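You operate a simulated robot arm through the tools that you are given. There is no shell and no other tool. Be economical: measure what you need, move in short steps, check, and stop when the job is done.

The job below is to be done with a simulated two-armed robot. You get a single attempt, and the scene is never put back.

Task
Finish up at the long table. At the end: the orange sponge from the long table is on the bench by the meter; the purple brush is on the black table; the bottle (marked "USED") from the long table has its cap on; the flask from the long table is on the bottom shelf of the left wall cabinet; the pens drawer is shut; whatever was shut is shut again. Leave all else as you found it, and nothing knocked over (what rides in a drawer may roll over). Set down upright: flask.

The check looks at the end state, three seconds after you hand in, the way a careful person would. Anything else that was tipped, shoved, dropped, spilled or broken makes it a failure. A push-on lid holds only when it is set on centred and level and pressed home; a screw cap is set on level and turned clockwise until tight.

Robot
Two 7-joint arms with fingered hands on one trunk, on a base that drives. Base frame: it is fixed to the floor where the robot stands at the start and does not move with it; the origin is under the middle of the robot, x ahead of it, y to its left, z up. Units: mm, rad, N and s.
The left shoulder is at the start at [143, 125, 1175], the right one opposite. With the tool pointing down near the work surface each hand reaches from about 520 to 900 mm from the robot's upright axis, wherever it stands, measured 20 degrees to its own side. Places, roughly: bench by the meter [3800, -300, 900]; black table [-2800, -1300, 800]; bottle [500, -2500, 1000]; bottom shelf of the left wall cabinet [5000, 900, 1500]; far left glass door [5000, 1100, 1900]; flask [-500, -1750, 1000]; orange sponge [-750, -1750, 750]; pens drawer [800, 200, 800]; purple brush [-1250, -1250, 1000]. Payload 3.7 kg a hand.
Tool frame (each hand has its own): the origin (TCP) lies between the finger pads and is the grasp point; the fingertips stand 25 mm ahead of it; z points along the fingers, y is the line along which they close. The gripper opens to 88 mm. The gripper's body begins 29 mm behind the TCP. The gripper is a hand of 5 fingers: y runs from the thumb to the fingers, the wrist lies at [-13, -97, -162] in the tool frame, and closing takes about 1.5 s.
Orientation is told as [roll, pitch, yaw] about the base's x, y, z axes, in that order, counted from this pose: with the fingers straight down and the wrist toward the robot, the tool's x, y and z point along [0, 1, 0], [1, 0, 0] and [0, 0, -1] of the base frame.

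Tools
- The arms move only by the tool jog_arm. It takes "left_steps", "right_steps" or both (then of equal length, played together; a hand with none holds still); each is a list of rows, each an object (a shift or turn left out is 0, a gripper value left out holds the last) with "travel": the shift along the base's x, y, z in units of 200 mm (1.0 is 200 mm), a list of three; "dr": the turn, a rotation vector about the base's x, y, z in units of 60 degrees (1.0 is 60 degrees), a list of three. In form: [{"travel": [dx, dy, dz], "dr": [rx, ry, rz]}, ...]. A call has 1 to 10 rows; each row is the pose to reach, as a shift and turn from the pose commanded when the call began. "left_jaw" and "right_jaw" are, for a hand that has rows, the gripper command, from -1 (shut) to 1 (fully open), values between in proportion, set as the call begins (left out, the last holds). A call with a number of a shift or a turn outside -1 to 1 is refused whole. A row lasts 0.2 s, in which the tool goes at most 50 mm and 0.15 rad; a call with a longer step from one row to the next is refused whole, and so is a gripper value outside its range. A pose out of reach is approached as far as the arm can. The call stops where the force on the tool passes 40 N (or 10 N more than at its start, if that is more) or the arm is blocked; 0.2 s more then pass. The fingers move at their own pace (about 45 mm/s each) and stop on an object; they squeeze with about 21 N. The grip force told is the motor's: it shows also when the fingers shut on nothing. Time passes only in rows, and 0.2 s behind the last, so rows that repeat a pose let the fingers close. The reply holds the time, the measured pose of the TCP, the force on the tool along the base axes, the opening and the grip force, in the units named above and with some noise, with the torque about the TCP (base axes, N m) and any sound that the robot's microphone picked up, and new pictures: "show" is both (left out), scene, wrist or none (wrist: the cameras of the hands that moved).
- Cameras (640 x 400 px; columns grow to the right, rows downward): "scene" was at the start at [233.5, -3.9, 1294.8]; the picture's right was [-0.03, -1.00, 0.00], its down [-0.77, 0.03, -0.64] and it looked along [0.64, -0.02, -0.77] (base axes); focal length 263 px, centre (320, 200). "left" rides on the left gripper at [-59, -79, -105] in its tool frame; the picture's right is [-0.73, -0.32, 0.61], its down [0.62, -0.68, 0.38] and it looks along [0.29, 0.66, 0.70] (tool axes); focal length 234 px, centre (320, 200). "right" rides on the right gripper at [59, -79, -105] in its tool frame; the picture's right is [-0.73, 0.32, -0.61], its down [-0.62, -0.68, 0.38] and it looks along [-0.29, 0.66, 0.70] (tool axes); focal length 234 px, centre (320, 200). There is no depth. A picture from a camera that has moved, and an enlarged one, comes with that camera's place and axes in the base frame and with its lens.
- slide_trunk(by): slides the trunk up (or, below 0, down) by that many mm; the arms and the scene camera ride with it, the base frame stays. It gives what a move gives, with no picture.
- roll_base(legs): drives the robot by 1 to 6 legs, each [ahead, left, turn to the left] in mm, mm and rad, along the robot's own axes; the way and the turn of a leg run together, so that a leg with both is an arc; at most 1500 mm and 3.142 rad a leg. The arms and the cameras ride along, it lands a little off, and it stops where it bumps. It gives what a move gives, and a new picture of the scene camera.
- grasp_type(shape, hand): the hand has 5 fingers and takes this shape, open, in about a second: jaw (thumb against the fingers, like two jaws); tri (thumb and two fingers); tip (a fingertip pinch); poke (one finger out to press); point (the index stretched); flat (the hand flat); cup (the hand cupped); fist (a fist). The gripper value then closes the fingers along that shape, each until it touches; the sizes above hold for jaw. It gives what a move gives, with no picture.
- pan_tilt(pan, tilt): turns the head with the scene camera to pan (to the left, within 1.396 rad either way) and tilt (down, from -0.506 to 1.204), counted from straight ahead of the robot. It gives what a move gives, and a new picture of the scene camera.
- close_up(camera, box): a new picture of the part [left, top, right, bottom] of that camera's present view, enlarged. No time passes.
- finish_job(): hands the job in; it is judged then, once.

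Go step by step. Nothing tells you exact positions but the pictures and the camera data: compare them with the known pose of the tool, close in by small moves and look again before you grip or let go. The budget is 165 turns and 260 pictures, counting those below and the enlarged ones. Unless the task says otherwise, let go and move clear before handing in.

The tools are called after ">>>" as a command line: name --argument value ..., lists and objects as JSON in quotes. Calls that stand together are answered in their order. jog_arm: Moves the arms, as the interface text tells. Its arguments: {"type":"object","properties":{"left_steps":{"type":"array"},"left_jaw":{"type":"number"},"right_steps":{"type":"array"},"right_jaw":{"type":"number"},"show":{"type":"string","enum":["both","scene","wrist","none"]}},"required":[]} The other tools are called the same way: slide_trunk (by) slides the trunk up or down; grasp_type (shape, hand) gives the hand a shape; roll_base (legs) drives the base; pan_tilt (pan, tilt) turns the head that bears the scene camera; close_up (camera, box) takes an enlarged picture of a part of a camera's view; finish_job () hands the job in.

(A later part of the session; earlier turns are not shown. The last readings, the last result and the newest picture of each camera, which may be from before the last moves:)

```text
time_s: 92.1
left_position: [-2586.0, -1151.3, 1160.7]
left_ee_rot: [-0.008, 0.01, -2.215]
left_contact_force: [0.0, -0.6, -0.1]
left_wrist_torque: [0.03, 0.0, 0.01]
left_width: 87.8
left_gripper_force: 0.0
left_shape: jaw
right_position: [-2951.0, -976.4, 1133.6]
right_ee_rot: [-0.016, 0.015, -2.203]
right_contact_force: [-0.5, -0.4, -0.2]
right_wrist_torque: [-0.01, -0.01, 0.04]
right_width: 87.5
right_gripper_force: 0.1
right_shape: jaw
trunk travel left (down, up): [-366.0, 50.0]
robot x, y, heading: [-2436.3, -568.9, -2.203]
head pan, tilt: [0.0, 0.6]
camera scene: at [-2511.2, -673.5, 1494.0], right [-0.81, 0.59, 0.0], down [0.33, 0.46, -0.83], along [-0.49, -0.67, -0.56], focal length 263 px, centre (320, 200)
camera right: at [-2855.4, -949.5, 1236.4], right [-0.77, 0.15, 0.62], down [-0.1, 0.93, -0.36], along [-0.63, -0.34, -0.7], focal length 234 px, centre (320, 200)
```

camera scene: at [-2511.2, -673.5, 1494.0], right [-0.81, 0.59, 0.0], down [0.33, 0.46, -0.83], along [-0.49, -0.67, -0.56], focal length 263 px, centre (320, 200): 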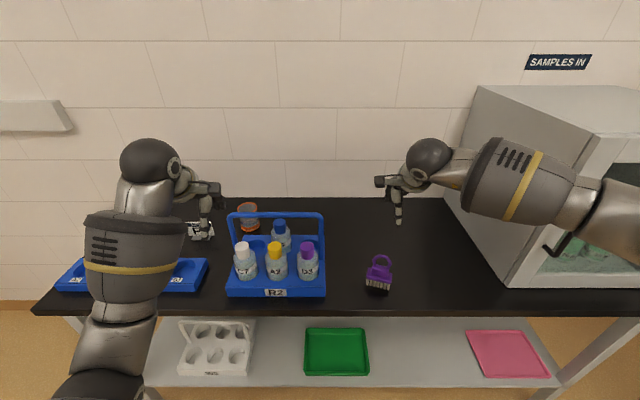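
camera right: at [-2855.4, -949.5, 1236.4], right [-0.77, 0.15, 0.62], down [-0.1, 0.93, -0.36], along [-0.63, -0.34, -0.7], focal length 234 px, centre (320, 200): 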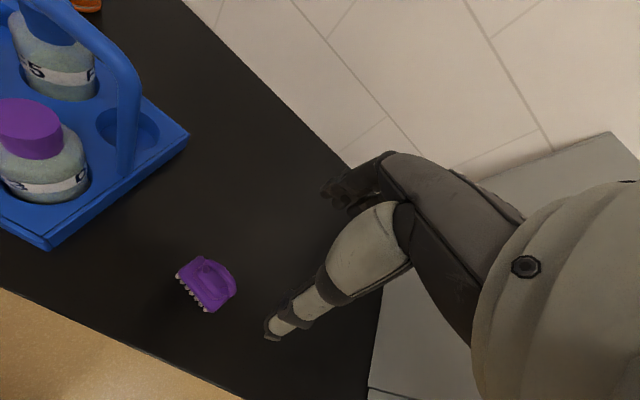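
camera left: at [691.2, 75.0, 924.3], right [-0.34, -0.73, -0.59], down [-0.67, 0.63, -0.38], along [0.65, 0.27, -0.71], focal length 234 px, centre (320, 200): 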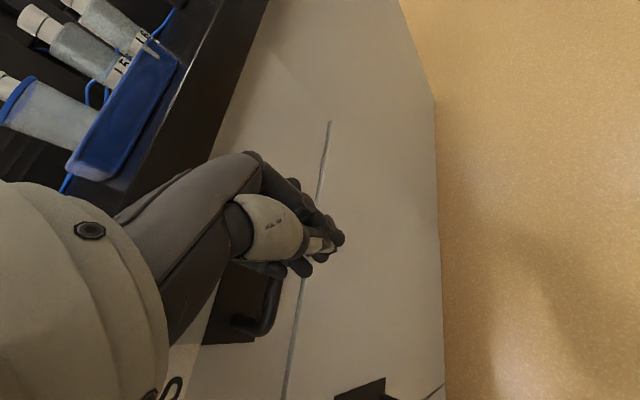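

The brush stands on the black table. Next is the bottle at the far left end of the long table: I'll retract and drive there, keeping clear of the table.

>>> jog_arm --right_steps '[{"travel": [0.12, 0.16, 0.05]}, {"travel": [0.24, 0.32, 0.1]}, {"travel": [0.36, 0.48, 0.15]}]' --show "none"

>>> roll_base --legs '[[-1290, 0, 0], [0, 1500, 0], [0, 1500, 0], [0, 350, 0]]'

>>> pan_tilt --pan 0.0 --tilt 0.5

```text
time_s: 92.9
left_position: [-2585.0, -1151.0, 1161.1]
left_ee_rot: [-0.009, 0.007, -2.215]
left_contact_force: [0.3, 0.3, -0.1]
left_wrist_torque: [-0.01, 0.02, 0.02]
left_width: 87.8
left_gripper_force: 0.1
left_shape: jaw
right_position: [-2880.0, -880.3, 1160.9]
right_ee_rot: [-0.017, 0.011, -2.204]
right_contact_force: [0.0, 1.2, -0.1]
right_wrist_torque: [0.01, 0.03, 0.01]
right_width: 87.8
right_gripper_force: 0.0
right_shape: jaw
trunk travel left (down, up): [-366.0, 50.0]
robot x, y, heading: [-2436.6, -566.0, -2.198]
head pan, tilt: [0.0, 0.6]
```

```text
time_s: 128.7
left_position: [911.3, -2067.4, 1160.3]
left_ee_rot: [-0.009, 0.009, -2.204]
left_contact_force: [0.7, -0.2, 0.3]
left_wrist_torque: [0.01, 0.02, -0.03]
left_width: 87.9
left_gripper_force: 0.0
left_shape: jaw
right_position: [613.0, -1797.2, 1159.7]
right_ee_rot: [-0.017, 0.012, -2.19]
right_contact_force: [-0.8, -0.9, 0.4]
right_wrist_torque: [0.03, 0.0, -0.02]
right_width: 87.8
right_gripper_force: 0.1
right_shape: jaw
trunk travel left (down, up): [-366.0, 50.0]
robot x, y, heading: [1055.8, -1481.3, -2.192]
head pan, tilt: [0.0, 0.6]
camera scene: at [979.2, -1587.8, 1493.9], right [-0.81, 0.58, 0.0], down [0.33, 0.46, -0.83], along [-0.48, -0.67, -0.56], focal length 263 px, centre (320, 200)
```

scene: 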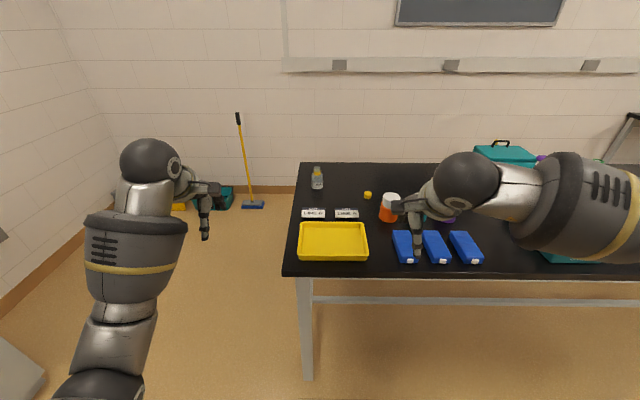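

```text
time_s: 129.4
left_position: [910.3, -2065.6, 1160.8]
left_ee_rot: [-0.009, 0.009, -2.203]
left_contact_force: [0.2, -0.2, 0.1]
left_wrist_torque: [0.01, 0.01, 0.02]
left_width: 87.8
left_gripper_force: 0.0
left_shape: jaw
right_position: [612.5, -1799.3, 1159.5]
right_ee_rot: [-0.018, 0.014, -2.191]
right_contact_force: [0.3, -0.1, 0.3]
right_wrist_torque: [0.01, 0.03, -0.05]
right_width: 87.6
right_gripper_force: 0.0
right_shape: jaw
trunk travel left (down, up): [-366.0, 50.0]
robot x, y, heading: [1051.2, -1482.3, -2.187]
head pan, tilt: [0.0, 0.499]
camera scene: at [977.5, -1589.8, 1503.0], right [-0.82, 0.58, 0.0], down [0.28, 0.39, -0.88], along [-0.51, -0.72, -0.48], focal length 263 px, centre (320, 200)
```

scene: 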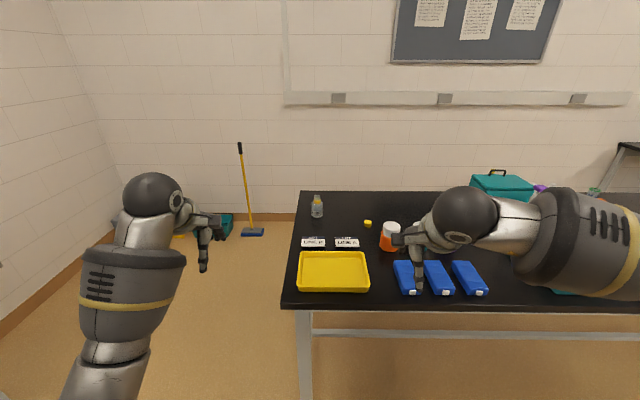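

>>> close_up --camera "scene" --box '[280, 180, 440, 280]'

```text
4.00 times, centred on (360, 230) of scene
camera zoom: at [977.5, -1589.8, 1503.0], right [-0.82, 0.58, 0.0], down [0.28, 0.39, -0.88], along [-0.51, -0.72, -0.48], focal length 1051 px, centre (160, 80)
```

zoom: 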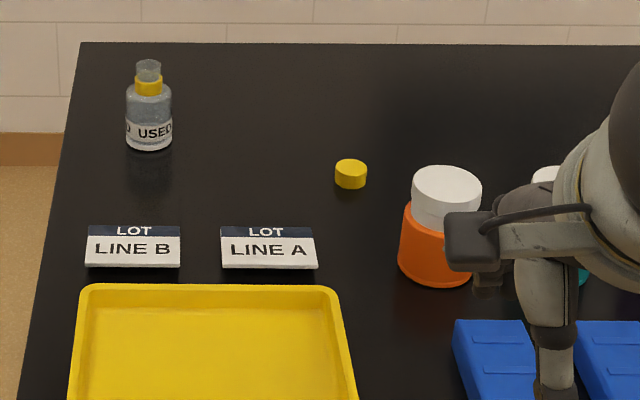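

The bottle "USED" is open near the left end of the table, with its yellow screw cap lying to its right. I'd like to work from the table's left end, so I'll check the free floor there.

>>> pan_tilt --pan 0.7 --tilt 0.5

```text
time_s: 130.4
left_position: [909.7, -2067.0, 1160.6]
left_ee_rot: [-0.009, 0.007, -2.204]
left_contact_force: [-0.3, -0.1, -0.2]
left_wrist_torque: [0.0, -0.01, 0.0]
left_width: 87.8
left_gripper_force: 0.1
left_shape: jaw
right_position: [612.0, -1799.7, 1159.6]
right_ee_rot: [-0.017, 0.013, -2.192]
right_contact_force: [-0.4, 0.0, 0.2]
right_wrist_torque: [-0.02, 0.01, -0.04]
right_width: 87.8
right_gripper_force: 0.0
right_shape: jaw
trunk travel left (down, up): [-366.0, 50.0]
robot x, y, heading: [1054.1, -1480.9, -2.187]
head pan, tilt: [0.7, 0.499]
camera scene: at [1037.6, -1606.4, 1503.0], right [-1.0, -0.08, 0.0], down [-0.04, 0.48, -0.88], along [0.07, -0.88, -0.48], focal length 263 px, centre (320, 200)
```

scene: 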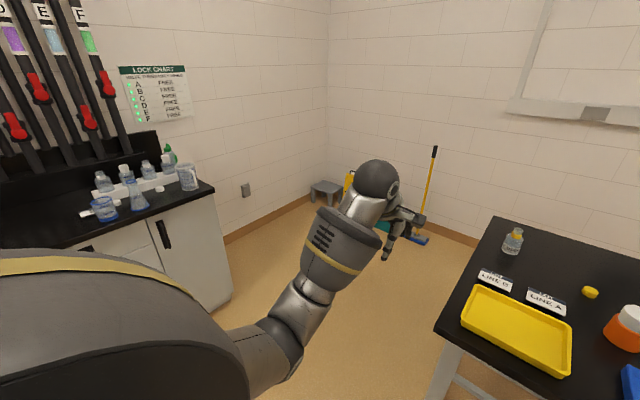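

There's about 1.1 m of free floor on that side. I'll drive to the table's left end and turn to face along it.

>>> roll_base --legs '[[0, 600, -0.01], [986, 0, 0], [0, 0, -1.571]]'

>>> pan_tilt --pan 0.1 --tilt 0.75

```text
time_s: 144.8
left_position: [360.6, -2522.0, 1160.9]
left_ee_rot: [-0.01, 0.009, 2.522]
left_contact_force: [-0.5, 0.6, 0.1]
left_wrist_torque: [0.0, -0.02, 0.04]
left_width: 87.7
left_gripper_force: 0.0
left_shape: jaw
right_position: [624.7, -2219.2, 1159.5]
right_ee_rot: [-0.017, 0.012, 2.535]
right_contact_force: [-0.3, 0.6, 0.2]
right_wrist_torque: [0.0, 0.01, -0.01]
right_width: 87.8
right_gripper_force: 0.0
right_shape: jaw
trunk travel left (down, up): [-366.0, 50.0]
robot x, y, heading: [946.0, -2655.1, 2.54]
head pan, tilt: [0.7, 0.499]
camera scene: at [826.0, -2642.4, 1503.0], right [-0.1, 1.0, 0.0], down [0.48, 0.05, -0.88], along [-0.87, -0.08, -0.48], focal length 263 px, centre (320, 200)
```

scene: 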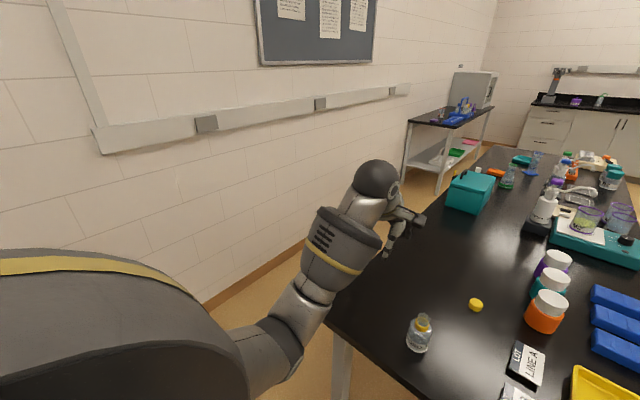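

```text
time_s: 145.8
left_position: [361.5, -2521.1, 1159.8]
left_ee_rot: [-0.009, 0.008, 2.523]
left_contact_force: [0.3, 0.6, 0.2]
left_wrist_torque: [-0.03, -0.01, -0.02]
left_width: 87.6
left_gripper_force: 0.1
left_shape: jaw
right_position: [625.2, -2220.4, 1160.2]
right_ee_rot: [-0.017, 0.014, 2.534]
right_contact_force: [0.1, 0.4, 0.4]
right_wrist_torque: [0.0, -0.03, -0.02]
right_width: 87.6
right_gripper_force: 0.1
right_shape: jaw
trunk travel left (down, up): [-366.0, 50.0]
robot x, y, heading: [948.9, -2654.7, 2.538]
head pan, tilt: [0.099, 0.75]
camera scene: at [843.9, -2593.8, 1481.1], right [0.48, 0.88, 0.0], down [0.6, -0.33, -0.73], along [-0.64, 0.35, -0.68], focal length 263 px, centre (320, 200)
```

scene: 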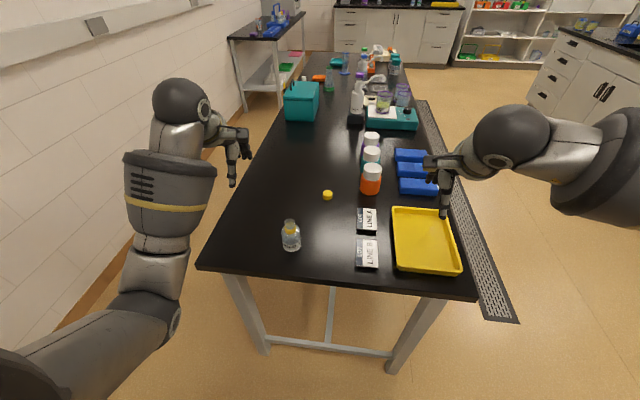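

>>> jog_arm --left_steps '[{"travel": [-0.08, 0.2, 0]}, {"travel": [-0.16, 0.4, 0]}, {"travel": [-0.24, 0.6, 0]}, {"travel": [-0.32, 0.8, 0]}, {"travel": [-0.4, 1, 0]}]' --left_jaw 1 --show "none"

>>> slide_trunk --by -130

>>> jog_arm --left_steps '[{"travel": [-0.09, 0.18, 0]}, {"travel": [-0.18, 0.355, -0.1]}, {"travel": [-0.18, 0.355, -0.3]}]' --show "both"

```text
time_s: 147.0
left_position: [282.0, -2320.3, 1161.2]
left_ee_rot: [-0.006, 0.008, 2.524]
left_contact_force: [-0.1, -0.2, 0.2]
left_wrist_torque: [-0.04, -0.04, -0.01]
left_width: 87.9
left_gripper_force: 0.1
left_shape: jaw
right_position: [625.1, -2218.0, 1160.6]
right_ee_rot: [-0.017, 0.013, 2.536]
right_contact_force: [0.7, 0.8, 0.6]
right_wrist_torque: [-0.03, -0.04, -0.01]
right_width: 87.9
right_gripper_force: 0.1
right_shape: jaw
trunk travel left (down, up): [-366.0, 50.0]
robot x, y, heading: [949.2, -2657.8, 2.538]
head pan, tilt: [0.099, 0.75]
```

```text
time_s: 148.6
left_position: [282.6, -2322.5, 1032.4]
left_ee_rot: [-0.009, 0.004, 2.526]
left_contact_force: [-0.5, -0.2, 0.6]
left_wrist_torque: [0.02, -0.06, 0.0]
left_width: 87.8
left_gripper_force: 0.0
left_shape: jaw
right_position: [625.5, -2220.1, 1030.7]
right_ee_rot: [-0.018, 0.009, 2.536]
right_contact_force: [0.4, 0.6, 0.3]
right_wrist_torque: [0.01, 0.02, -0.02]
right_width: 87.7
right_gripper_force: 0.1
right_shape: jaw
trunk travel left (down, up): [-236.0, 180.0]
robot x, y, heading: [949.6, -2655.9, 2.536]
head pan, tilt: [0.099, 0.75]
```

```text
time_s: 149.4
left_position: [246.4, -2252.1, 967.7]
left_ee_rot: [-0.008, 0.007, 2.523]
left_contact_force: [0.4, -0.1, 0.1]
left_wrist_torque: [0.0, -0.01, 0.06]
left_width: 88.0
left_gripper_force: 0.0
left_shape: jaw
right_position: [623.6, -2220.1, 1029.2]
right_ee_rot: [-0.018, 0.015, 2.537]
right_contact_force: [-0.4, -0.1, 0.2]
right_wrist_torque: [0.0, 0.0, 0.01]
right_width: 87.8
right_gripper_force: 0.0
right_shape: jaw
trunk travel left (down, up): [-236.0, 180.0]
robot x, y, heading: [947.0, -2657.6, 2.541]
head pan, tilt: [0.099, 0.75]
camera scene: at [781.5, -2551.0, 1347.2], right [0.48, 0.88, 0.0], down [0.6, -0.33, -0.73], along [-0.64, 0.35, -0.68], focal length 263 px, centre (320, 200)
camera left: at [341.3, -2249.5, 1076.0], right [0.69, 0.41, -0.6], down [0.2, -0.9, -0.38], along [-0.7, 0.14, -0.7], focal length 234 px, centre (320, 200)
```

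scene: 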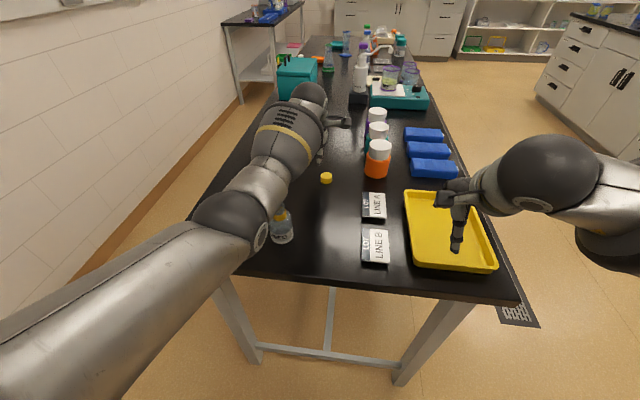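
left: 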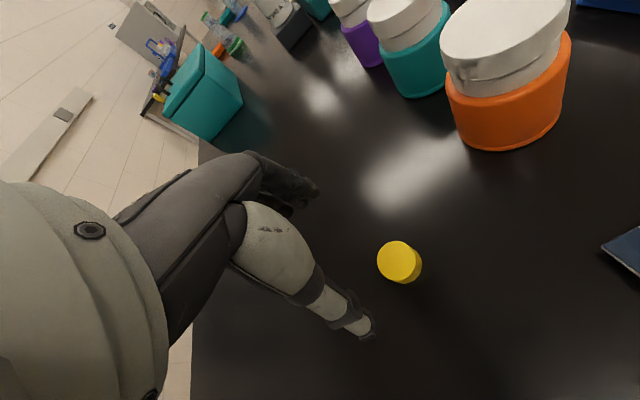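

>>> jog_arm --left_steps '[{"travel": [0.013, 0.065, -0.1]}, {"travel": [0.013, 0.065, -0.25]}, {"travel": [0.013, 0.065, -0.38]}, {"travel": [0.013, 0.065, -0.45]}]' --show "wrist"

```text
time_s: 150.4
left_position: [250.3, -2239.9, 884.6]
left_ee_rot: [-0.01, 0.002, 2.524]
left_contact_force: [-0.2, 0.2, 5.9]
left_wrist_torque: [0.21, 0.32, -0.05]
left_width: 87.7
left_gripper_force: 0.0
left_shape: jaw
left hand out of reach, approached as far as the arm can: row 4
right_position: [626.2, -2219.9, 1030.5]
right_ee_rot: [-0.017, 0.01, 2.536]
right_contact_force: [-0.5, 0.4, -0.3]
right_wrist_torque: [0.0, 0.01, -0.02]
right_width: 87.9
right_gripper_force: 0.0
right_shape: jaw
trunk travel left (down, up): [-236.0, 180.0]
robot x, y, heading: [949.7, -2655.2, 2.535]
head pan, tilt: [0.099, 0.75]
camera left: at [346.3, -2237.7, 991.7], right [0.69, 0.41, -0.6], down [0.2, -0.9, -0.39], along [-0.7, 0.15, -0.7], focal length 234 px, centre (320, 200)
```

left: 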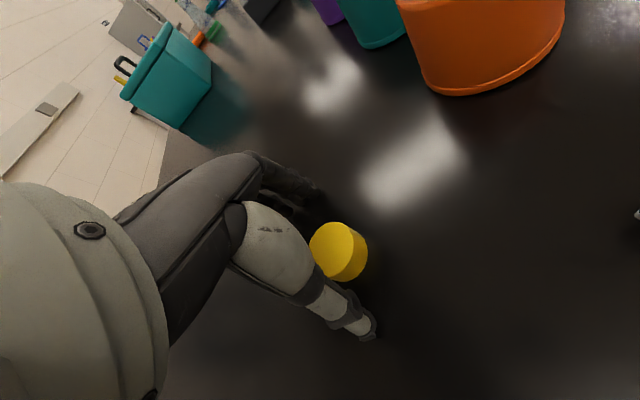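

The fingertips are touching the table (so its top is at z≈859), and the cap is centred between them. I'll ease up slightly and close.

>>> jog_arm --left_steps '[{"travel": [0, 0, 0.01]}, {"travel": [0, 0, 0.01]}, {"travel": [0, 0, 0.01]}, {"travel": [0, 0, 0.01]}, {"travel": [0, 0, 0.01]}, {"travel": [0, 0, 0.01]}, {"travel": [0, 0, 0.01]}]' --left_jaw -1 --show "wrist"

```text
time_s: 152.0
left_position: [250.6, -2241.8, 885.7]
left_ee_rot: [-0.007, 0.006, 2.525]
left_contact_force: [-2.0, -1.8, 18.0]
left_wrist_torque: [0.35, 0.35, 0.09]
left_width: 26.8
left_gripper_force: 20.7
left_shape: jaw
right_position: [625.5, -2219.6, 1031.7]
right_ee_rot: [-0.017, 0.011, 2.536]
right_contact_force: [0.0, 0.2, -0.6]
right_wrist_torque: [-0.03, -0.03, -0.02]
right_width: 87.8
right_gripper_force: 0.2
right_shape: jaw
trunk travel left (down, up): [-236.0, 180.0]
robot x, y, heading: [948.4, -2656.8, 2.534]
head pan, tilt: [0.099, 0.75]
camera left: at [345.9, -2238.4, 993.2], right [0.69, 0.41, -0.6], down [0.2, -0.9, -0.39], along [-0.7, 0.15, -0.7], focal length 234 px, centre (320, 200)
```

left: 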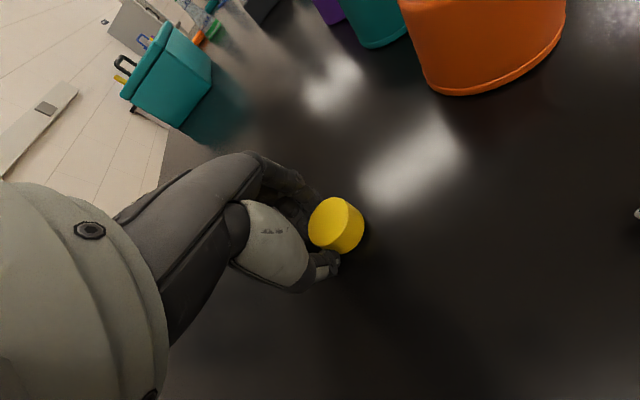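

>>> jog_arm --left_steps '[{"travel": [0, 0, 0.1]}, {"travel": [0, 0, 0.3]}, {"travel": [0, 0, 0.5]}, {"travel": [0.05, -0.1, 0.65]}]' --show "both"

>>> close_up --camera "left" --box '[240, 150, 400, 250]'

>>> close_up --camera "scene" --box '[240, 80, 400, 180]'

```text
time_s: 153.0
left_position: [230.6, -2229.1, 1013.6]
left_ee_rot: [-0.01, 0.011, 2.525]
left_contact_force: [-0.4, 0.5, -0.6]
left_wrist_torque: [0.01, 0.01, 0.03]
left_width: 26.0
left_gripper_force: 21.3
left_shape: jaw
left hand out of reach, approached as far as the arm can: row 1, 2, 3, 4
right_position: [623.6, -2220.4, 1029.8]
right_ee_rot: [-0.017, 0.012, 2.536]
right_contact_force: [-0.5, 0.6, -0.1]
right_wrist_torque: [0.02, -0.03, 0.01]
right_width: 87.6
right_gripper_force: 0.1
right_shape: jaw
trunk travel left (down, up): [-236.0, 180.0]
robot x, y, heading: [946.4, -2654.7, 2.539]
head pan, tilt: [0.099, 0.75]
camera scene: at [782.4, -2551.7, 1347.5], right [0.48, 0.88, 0.0], down [0.6, -0.33, -0.73], along [-0.64, 0.35, -0.68], focal length 263 px, centre (320, 200)
camera left: at [325.5, -2226.8, 1121.4], right [0.69, 0.41, -0.6], down [0.2, -0.9, -0.38], along [-0.69, 0.14, -0.7], focal length 234 px, centre (320, 200)
```

scene: 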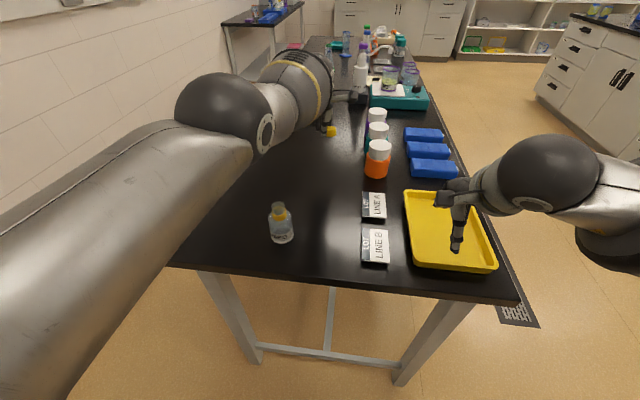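
left: 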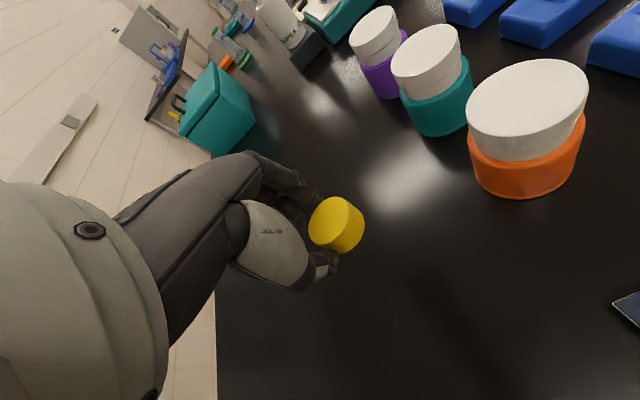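

```text
4.00 times, centred on (320, 200) of left
camera zoom: at [325.5, -2226.8, 1121.4], right [0.69, 0.41, -0.6], down [0.2, -0.9, -0.38], along [-0.69, 0.14, -0.7], focal length 937 px, centre (320, 200)
```

zoom: 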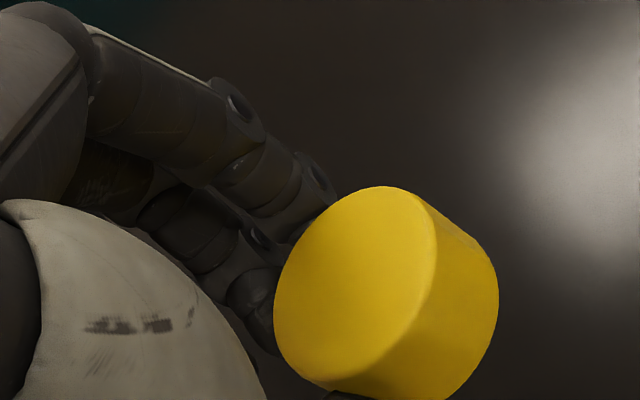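

```text
4.00 times, centred on (320, 130) of scene
camera zoom: at [782.4, -2551.7, 1347.5], right [0.48, 0.88, 0.0], down [0.6, -0.33, -0.73], along [-0.64, 0.35, -0.68], focal length 1051 px, centre (320, 480)
```

zoom: 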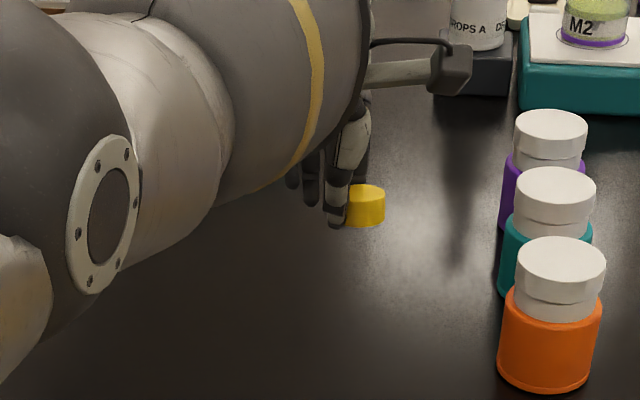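

The cap is held level but off-centre near the edge of the fingers. I'll bring the base closer, set the cap down and regrip it centred.

>>> roll_base --legs '[[90, 0, 0]]'

```text
time_s: 154.1
left_position: [155.5, -2177.6, 1012.9]
left_ee_rot: [-0.009, 0.008, 2.523]
left_contact_force: [0.1, -0.6, -1.0]
left_wrist_torque: [0.02, -0.01, 0.08]
left_width: 26.2
left_gripper_force: 20.6
left_shape: jaw
right_position: [549.2, -2168.1, 1029.3]
right_ee_rot: [-0.017, 0.014, 2.536]
right_contact_force: [-0.7, -0.7, -1.3]
right_wrist_torque: [0.0, 0.01, 0.01]
right_width: 87.7
right_gripper_force: 0.0
right_shape: jaw
trunk travel left (down, up): [-236.0, 180.0]
robot x, y, heading: [870.9, -2605.2, 2.543]
head pan, tilt: [0.099, 0.75]
camera scene: at [707.3, -2499.6, 1347.3], right [0.48, 0.88, 0.0], down [0.6, -0.33, -0.73], along [-0.64, 0.35, -0.68], focal length 263 px, centre (320, 200)
```

scene: 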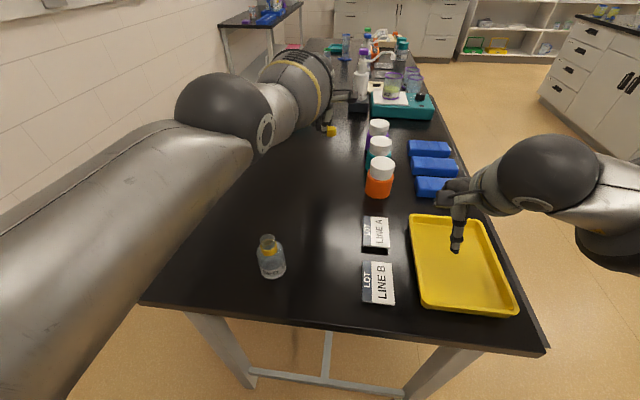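

>>> jog_arm --left_steps '[{"travel": [0.18, -0.15, 0]}, {"travel": [0.36, -0.3, 0]}, {"travel": [0.54, -0.43, 0]}, {"travel": [0.65, -0.535, -0.1]}, {"travel": [0.65, -0.535, -0.3]}, {"travel": [0.65, -0.535, -0.5]}, {"travel": [0.65, -0.535, -0.58]}]' --show "none"

>>> jog_arm --left_steps '[{"travel": [0, 0, -0.025]}, {"travel": [0, 0, -0.05]}]' --show "both"

```text
time_s: 155.8
left_position: [178.9, -2178.0, 885.8]
left_ee_rot: [-0.014, -0.037, 2.52]
left_contact_force: [1.0, -3.3, 25.2]
left_wrist_torque: [0.23, 0.17, 0.05]
left_width: 25.7
left_gripper_force: 21.0
left_shape: jaw
left hand out of reach, approached as far as the arm can: row 1, 2, 3, 4, 5, 6, 7
right_position: [551.8, -2169.3, 1031.3]
right_ee_rot: [-0.018, 0.01, 2.536]
right_contact_force: [0.1, 0.2, -0.2]
right_wrist_torque: [-0.01, 0.03, 0.0]
right_width: 87.6
right_gripper_force: 0.0
right_shape: jaw
trunk travel left (down, up): [-236.0, 180.0]
robot x, y, heading: [873.8, -2606.6, 2.54]
head pan, tilt: [0.099, 0.75]
stopped in row 7 (left hand): the force on the tool passed its limit at 42 N (the readings are from after the stop); the commanded pose is now the measured one
```

```text
time_s: 156.3
left_position: [177.1, -2175.1, 883.7]
left_ee_rot: [-0.016, -0.052, 2.52]
left_contact_force: [1.5, -3.2, 18.7]
left_wrist_torque: [0.15, 0.12, 0.04]
left_width: 25.5
left_gripper_force: 21.5
left_shape: jaw
right_position: [551.9, -2168.6, 1029.8]
right_ee_rot: [-0.018, 0.014, 2.536]
right_contact_force: [-0.8, 0.6, -0.9]
right_wrist_torque: [-0.03, 0.0, -0.02]
right_width: 87.8
right_gripper_force: 0.0
right_shape: jaw
trunk travel left (down, up): [-236.0, 180.0]
robot x, y, heading: [876.3, -2601.1, 2.542]
head pan, tilt: [0.099, 0.75]
stopped in row 2 (left hand): the force on the tool passed its limit at 42 N (the readings are from after the stop); the commanded pose is now the measured one
camera scene: at [708.7, -2500.5, 1347.1], right [0.48, 0.88, 0.0], down [0.6, -0.33, -0.73], along [-0.64, 0.35, -0.68], focal length 263 px, centre (320, 200)
camera left: at [276.6, -2177.3, 987.6], right [0.66, 0.43, -0.61], down [0.18, -0.89, -0.43], along [-0.73, 0.18, -0.66], focal length 234 px, centre (320, 200)
```

scene: 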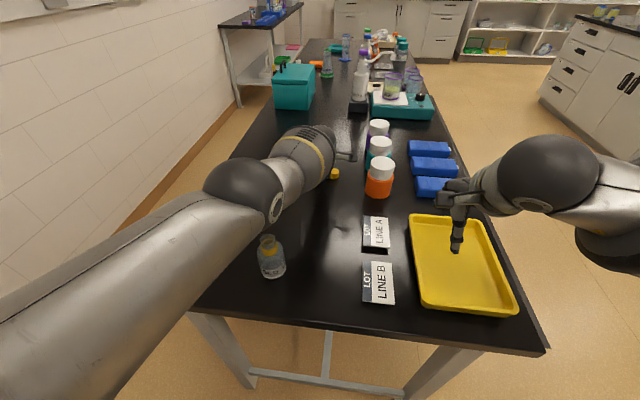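
left: 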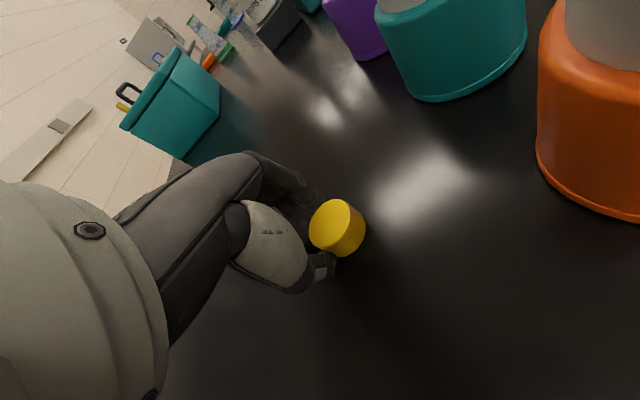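

>>> jog_arm --left_steps '[{}, {}, {}, {}, {}]' --left_jaw 0.3 --show "wrist"

>>> jog_arm --left_steps '[{"travel": [0, 0, 0.12]}, {"travel": [0, 0, 0.25]}, {"travel": [0.05, -0.05, 0.38]}]' --show "wrist"

```text
time_s: 157.5
left_position: [177.5, -2175.7, 884.7]
left_ee_rot: [-0.017, -0.05, 2.522]
left_contact_force: [-5.4, 1.1, 23.2]
left_wrist_torque: [-0.1, -0.08, 0.02]
left_width: 46.3
left_gripper_force: 0.0
left_shape: jaw
right_position: [551.5, -2170.5, 1030.7]
right_ee_rot: [-0.018, 0.01, 2.537]
right_contact_force: [-0.1, 0.5, 0.7]
right_wrist_torque: [0.0, 0.02, -0.04]
right_width: 87.4
right_gripper_force: 0.1
right_shape: jaw
trunk travel left (down, up): [-236.0, 180.0]
robot x, y, heading: [871.7, -2606.5, 2.536]
head pan, tilt: [0.099, 0.75]
camera left: at [277.4, -2178.8, 987.6], right [0.67, 0.43, -0.61], down [0.18, -0.89, -0.43], along [-0.72, 0.17, -0.67], focal length 234 px, centre (320, 200)
```

left: 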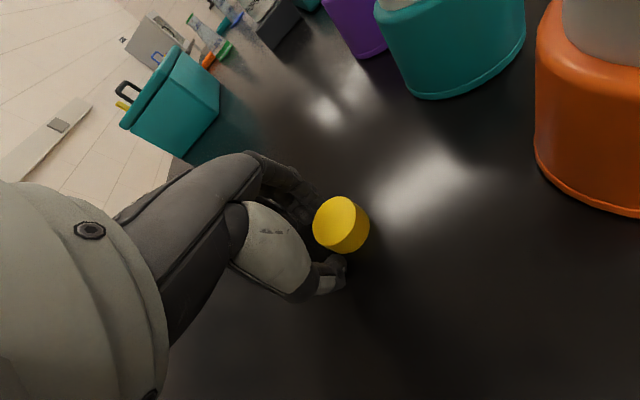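

```text
time_s: 158.3
left_position: [165.8, -2168.8, 947.5]
left_ee_rot: [-0.014, -0.037, 2.521]
left_contact_force: [0.1, 0.7, -0.5]
left_wrist_torque: [-0.05, -0.01, 0.0]
left_width: 57.0
left_gripper_force: 0.1
left_shape: jaw
left hand out of reach, approached as far as the arm can: row 1, 2, 3
right_position: [549.7, -2167.8, 1029.7]
right_ee_rot: [-0.017, 0.014, 2.538]
right_contact_force: [0.4, -0.9, 1.1]
right_wrist_torque: [-0.03, -0.02, 0.0]
right_width: 87.9
right_gripper_force: 0.0
right_shape: jaw
trunk travel left (down, up): [-236.0, 180.0]
robot x, y, heading: [875.7, -2601.6, 2.541]
head pan, tilt: [0.099, 0.75]
camera left: at [265.6, -2169.7, 1051.6], right [0.67, 0.42, -0.61], down [0.18, -0.89, -0.42], along [-0.72, 0.17, -0.68], focal length 234 px, centre (320, 200)
```

left: 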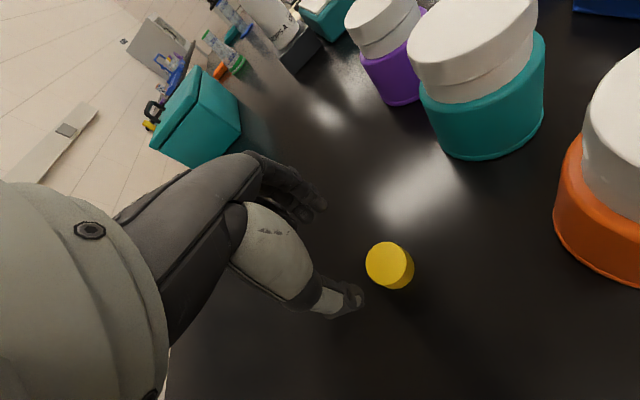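

>>> jog_arm --left_steps '[{"travel": [0, 0, 0.2]}, {"travel": [0, -0.1, 0.4]}, {"travel": [0.1, -0.3, 0.45]}, {"travel": [0.2, -0.5, 0.45]}, {"travel": [0.3, -0.7, 0.45]}, {"travel": [0.4, -0.9, 0.45]}, {"travel": [0.5, -1, 0.45]}]' --left_jaw 1 --show "scene"

```text
time_s: 159.9
left_position: [104.5, -2220.7, 1036.1]
left_ee_rot: [-0.016, -0.04, 2.52]
left_contact_force: [-0.6, 0.6, -0.3]
left_wrist_torque: [-0.01, 0.0, 0.01]
left_width: 87.4
left_gripper_force: 0.2
left_shape: jaw
left hand out of reach, approached as far as the arm can: row 1, 2, 3, 4, 5, 6, 7
right_position: [550.8, -2168.5, 1029.4]
right_ee_rot: [-0.017, 0.014, 2.536]
right_contact_force: [-0.5, 0.0, 0.2]
right_wrist_torque: [-0.04, 0.0, 0.0]
right_width: 87.7
right_gripper_force: 0.0
right_shape: jaw
trunk travel left (down, up): [-236.0, 180.0]
robot x, y, heading: [872.7, -2606.0, 2.537]
head pan, tilt: [0.099, 0.75]
camera scene: at [707.9, -2499.3, 1347.2], right [0.48, 0.88, 0.0], down [0.6, -0.33, -0.73], along [-0.64, 0.35, -0.68], focal length 263 px, centre (320, 200)
```

scene: 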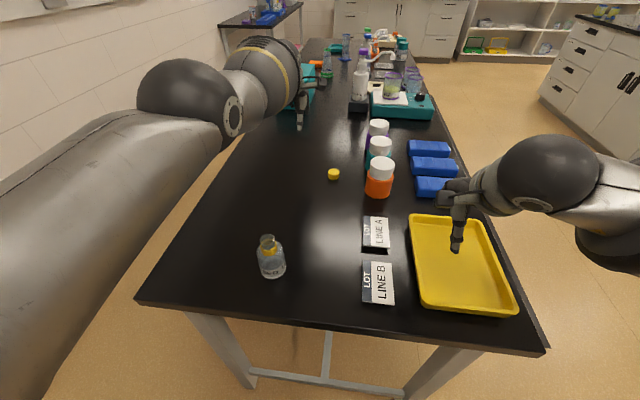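

The left arm is stretched straight and stuck at the singularity. I'll pull it back while turning the hand to bend the elbow.

>>> jog_arm --left_steps '[{"travel": [0.15, -0.1, 0.0], "dr": [0, 0, -0.12]}, {"travel": [0.3, -0.2, 0.0], "dr": [0, 0, -0.24]}, {"travel": [0.45, -0.3, 0], "dr": [0, 0, -0.36]}, {"travel": [0.6, -0.4, 0], "dr": [0, 0, -0.36]}, {"travel": [0.75, -0.5, 0], "dr": [0, 0, -0.36]}, {"travel": [0.9, -0.6, 0], "dr": [0, 0, -0.36]}]' --show "none"

```text
time_s: 161.3
left_position: [110.2, -2232.4, 1034.0]
left_ee_rot: [-0.015, -0.041, 2.143]
left_contact_force: [-0.3, 0.2, 1.1]
left_wrist_torque: [0.0, -0.03, 0.03]
left_width: 87.6
left_gripper_force: 0.2
left_shape: jaw
left hand out of reach, approached as far as the arm can: row 1, 2, 3, 4, 5, 6
right_position: [550.2, -2168.9, 1028.2]
right_ee_rot: [-0.018, 0.012, 2.537]
right_contact_force: [0.0, 0.1, 0.0]
right_wrist_torque: [0.0, 0.04, -0.01]
right_width: 87.6
right_gripper_force: 0.2
right_shape: jaw
trunk travel left (down, up): [-236.0, 180.0]
robot x, y, heading: [871.1, -2606.2, 2.541]
head pan, tilt: [0.099, 0.75]
```

>>> jog_arm --left_steps '[{"travel": [0.1, 0.15, 0]}, {"travel": [0.2, 0.3, 0]}, {"travel": [0.4, 0.4, 0]}, {"travel": [0.6, 0.45, 0]}, {"travel": [0.8, 0.5, 0]}, {"travel": [1, 0.5, 0]}]' --show "scene"

```text
time_s: 162.7
left_position: [273.5, -2076.0, 1032.8]
left_ee_rot: [-0.013, -0.039, 2.147]
left_contact_force: [0.0, 1.2, -0.1]
left_wrist_torque: [0.03, 0.0, -0.01]
left_width: 87.8
left_gripper_force: 0.1
left_shape: jaw
left hand out of reach, approached as far as the arm can: row 1, 2, 4, 5, 6
right_position: [550.2, -2168.6, 1029.9]
right_ee_rot: [-0.018, 0.012, 2.537]
right_contact_force: [0.0, -0.1, -0.2]
right_wrist_torque: [0.0, 0.01, 0.02]
right_width: 87.7
right_gripper_force: 0.0
right_shape: jaw
trunk travel left (down, up): [-236.0, 180.0]
robot x, y, heading: [873.6, -2603.2, 2.539]
head pan, tilt: [0.099, 0.75]
camera scene: at [708.5, -2499.8, 1347.4], right [0.48, 0.88, 0.0], down [0.6, -0.33, -0.73], along [-0.64, 0.35, -0.68], focal length 263 px, centre (320, 200)
```

scene: 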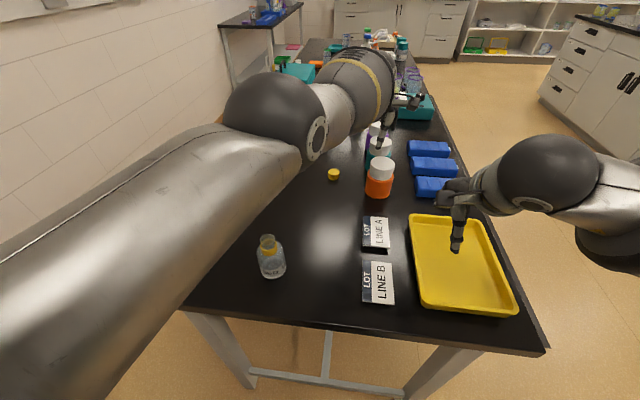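

>>> jog_arm --left_steps '[{"travel": [0.1, -0.1, 0.05]}, {"travel": [0.2, -0.2, 0.1]}, {"travel": [0.3, -0.3, 0.1]}, {"travel": [0.4, -0.45, 0.1]}, {"travel": [0.45, -0.6, 0.1]}, {"travel": [0.45, -0.75, 0.1]}]' --show "scene"

```text
time_s: 164.1
left_position: [278.2, -2071.1, 1055.1]
left_ee_rot: [-0.016, -0.04, 2.144]
left_contact_force: [-0.7, 0.6, 0.2]
left_wrist_torque: [0.0, -0.05, 0.01]
left_width: 87.8
left_gripper_force: 0.0
left_shape: jaw
left hand out of reach, approached as far as the arm can: row 1, 2, 3, 4, 5, 6
right_position: [549.8, -2169.8, 1030.7]
right_ee_rot: [-0.018, 0.012, 2.538]
right_contact_force: [0.6, 0.6, -0.3]
right_wrist_torque: [-0.01, 0.03, 0.04]
right_width: 87.4
right_gripper_force: 0.1
right_shape: jaw
trunk travel left (down, up): [-236.0, 180.0]
robot x, y, heading: [874.8, -2602.2, 2.538]
head pan, tilt: [0.099, 0.75]
camera scene: at [707.9, -2500.1, 1347.4], right [0.48, 0.88, 0.0], down [0.6, -0.33, -0.73], along [-0.64, 0.35, -0.68], focal length 263 px, centre (320, 200)
```

scene: 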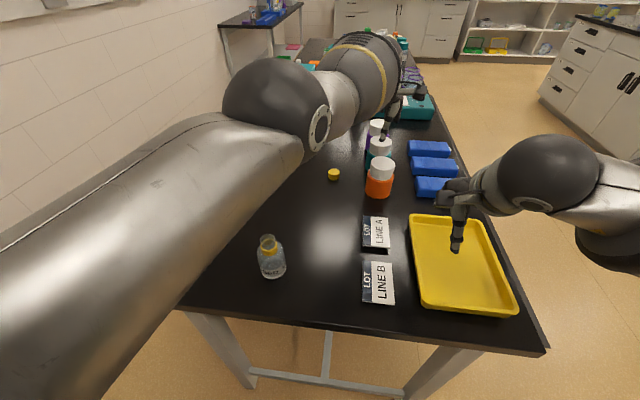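

>>> jog_arm --left_steps '[{"travel": [0.1, -0.2, 0], "dr": [0, 0, 0.12]}, {"travel": [0.1, -0.4, 0], "dr": [0, 0, 0.24]}, {"travel": [0.1, -0.6, 0], "dr": [0, 0, 0.36]}, {"travel": [0.1, -0.8, 0], "dr": [0, 0, 0.36]}, {"travel": [0.1, -1, 0], "dr": [0, 0, 0.36]}]' --show "none"

```text
time_s: 165.3
left_position: [201.5, -2127.5, 1064.7]
left_ee_rot: [-0.016, -0.04, 2.52]
left_contact_force: [0.1, -0.9, 0.1]
left_wrist_torque: [0.01, 0.0, 0.0]
left_width: 87.8
left_gripper_force: 0.1
left_shape: jaw
left hand out of reach, approached as far as the arm can: row 1, 2, 3, 4, 5
right_position: [549.4, -2170.7, 1030.0]
right_ee_rot: [-0.019, 0.013, 2.535]
right_contact_force: [-0.8, -0.2, 0.3]
right_wrist_torque: [-0.01, -0.01, -0.03]
right_width: 87.5
right_gripper_force: 0.2
right_shape: jaw
trunk travel left (down, up): [-236.0, 180.0]
robot x, y, heading: [872.5, -2603.7, 2.535]
head pan, tilt: [0.099, 0.75]
```

>>> jog_arm --left_steps '[{"travel": [0.05, -0.03, 0.2]}, {"travel": [0.1, -0.06, 0.4]}, {"travel": [0.15, -0.1, 0.6]}, {"travel": [0.25, -0.17, 0.75]}, {"travel": [0.4, -0.27, 0.85]}, {"travel": [0.55, -0.37, 0.95]}]' --show "scene"

```text
time_s: 166.7
left_position: [247.3, -2130.2, 1256.7]
left_ee_rot: [-0.014, -0.038, 2.524]
left_contact_force: [-0.6, -0.4, -0.1]
left_wrist_torque: [0.01, -0.01, -0.01]
left_width: 87.7
left_gripper_force: 0.1
left_shape: jaw
left hand out of reach, approached as far as the arm can: row 1, 2, 3, 4, 5, 6
right_position: [550.5, -2168.4, 1029.7]
right_ee_rot: [-0.018, 0.012, 2.535]
right_contact_force: [-0.1, 0.2, -0.3]
right_wrist_torque: [0.01, 0.01, 0.0]
right_width: 87.8
right_gripper_force: 0.0
right_shape: jaw
trunk travel left (down, up): [-236.0, 180.0]
robot x, y, heading: [873.6, -2603.9, 2.537]
head pan, tilt: [0.099, 0.75]
camera scene: at [708.2, -2500.3, 1347.4], right [0.48, 0.88, 0.0], down [0.6, -0.33, -0.73], along [-0.64, 0.35, -0.68], focal length 263 px, centre (320, 200)
```

scene: 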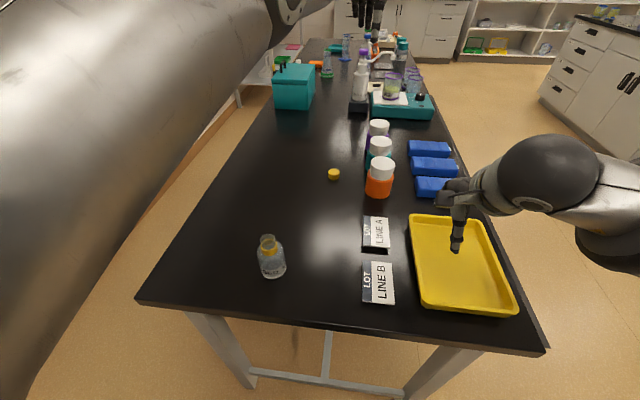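

>>> jog_arm --left_steps '[{"travel": [0.1, -0.07, 0], "dr": [-0.07, -0.1, 0]}, {"travel": [0.2, -0.14, 0], "dr": [-0.14, -0.2, 0]}, {"travel": [0.35, -0.23, 0], "dr": [-0.21, -0.3, 0]}, {"travel": [0.5, -0.33, 0], "dr": [-0.28, -0.4, 0]}, {"travel": [0.65, -0.43, 0], "dr": [-0.35, -0.5, 0]}, {"travel": [0.8, -0.53, 0], "dr": [-0.42, -0.6, 0]}, {"travel": [0.95, -0.63, 0], "dr": [-0.49, -0.7, 0]}]' --show "scene"

```text
time_s: 168.3
left_position: [430.1, -2253.6, 1253.6]
left_ee_rot: [-0.024, 0.855, 2.522]
left_contact_force: [0.1, 0.4, 0.5]
left_wrist_torque: [0.01, 0.01, 0.0]
left_width: 87.8
left_gripper_force: 0.1
left_shape: jaw
left hand out of reach, approached as far as the arm can: row 4, 5
right_position: [549.9, -2168.6, 1029.3]
right_ee_rot: [-0.018, 0.015, 2.536]
right_contact_force: [0.1, 0.5, 0.4]
right_wrist_torque: [-0.02, 0.01, -0.02]
right_width: 87.8
right_gripper_force: 0.1
right_shape: jaw
trunk travel left (down, up): [-236.0, 180.0]
robot x, y, heading: [874.4, -2605.5, 2.543]
head pan, tilt: [0.099, 0.75]
camera scene: at [707.6, -2500.2, 1347.3], right [0.48, 0.88, 0.0], down [0.6, -0.33, -0.73], along [-0.64, 0.35, -0.68], focal length 263 px, centre (320, 200)
```

scene: 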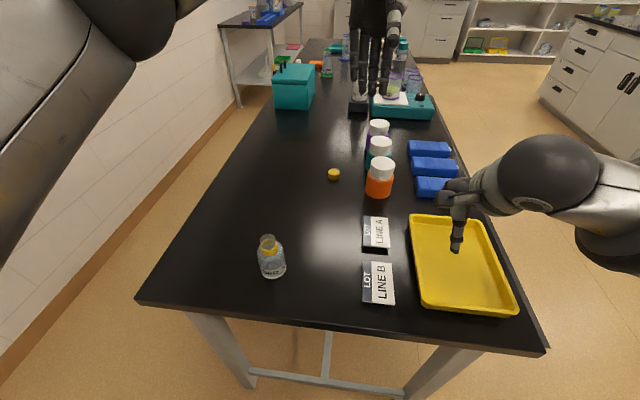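

Freed. Now I'll move back to the left-side posture and restore the pitch.

>>> jog_arm --left_steps '[{"travel": [-0.05, -0.1, 0], "dr": [0.07, 0.1, 0]}, {"travel": [-0.1, -0.25, 0], "dr": [0.14, 0.2, 0]}, {"travel": [-0.18, -0.4, -0.05], "dr": [0.21, 0.3, 0]}, {"travel": [-0.28, -0.55, -0.1], "dr": [0.28, 0.4, 0]}, {"travel": [-0.38, -0.7, -0.15], "dr": [0.35, 0.5, 0]}, {"travel": [-0.48, -0.85, -0.2], "dr": [0.42, 0.6, 0]}, {"travel": [-0.56, -0.95, -0.25], "dr": [0.47, 0.68, 0]}, {"travel": [-0.56, -0.95, -0.4], "dr": [0.47, 0.68, 0]}]' --show "scene"

```text
time_s: 170.1
left_position: [320.5, -2446.9, 1172.9]
left_ee_rot: [-0.011, -0.011, 2.523]
left_contact_force: [0.0, -0.8, 0.3]
left_wrist_torque: [0.0, -0.02, -0.03]
left_width: 87.8
left_gripper_force: 0.0
left_shape: jaw
right_position: [549.9, -2167.4, 1029.8]
right_ee_rot: [-0.017, 0.014, 2.536]
right_contact_force: [0.6, -0.7, -0.1]
right_wrist_torque: [0.0, -0.01, 0.02]
right_width: 87.3
right_gripper_force: 0.0
right_shape: jaw
trunk travel left (down, up): [-236.0, 180.0]
robot x, y, heading: [872.8, -2602.7, 2.537]
head pan, tilt: [0.099, 0.75]
camera scene: at [707.3, -2499.7, 1347.2], right [0.48, 0.88, 0.0], down [0.6, -0.33, -0.73], along [-0.64, 0.35, -0.68], focal length 263 px, centre (320, 200)
```

scene: 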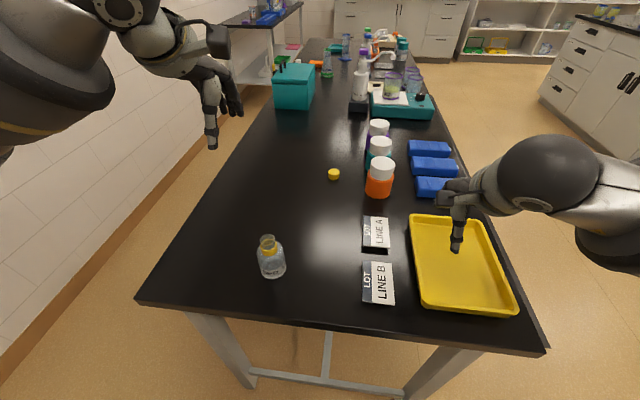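

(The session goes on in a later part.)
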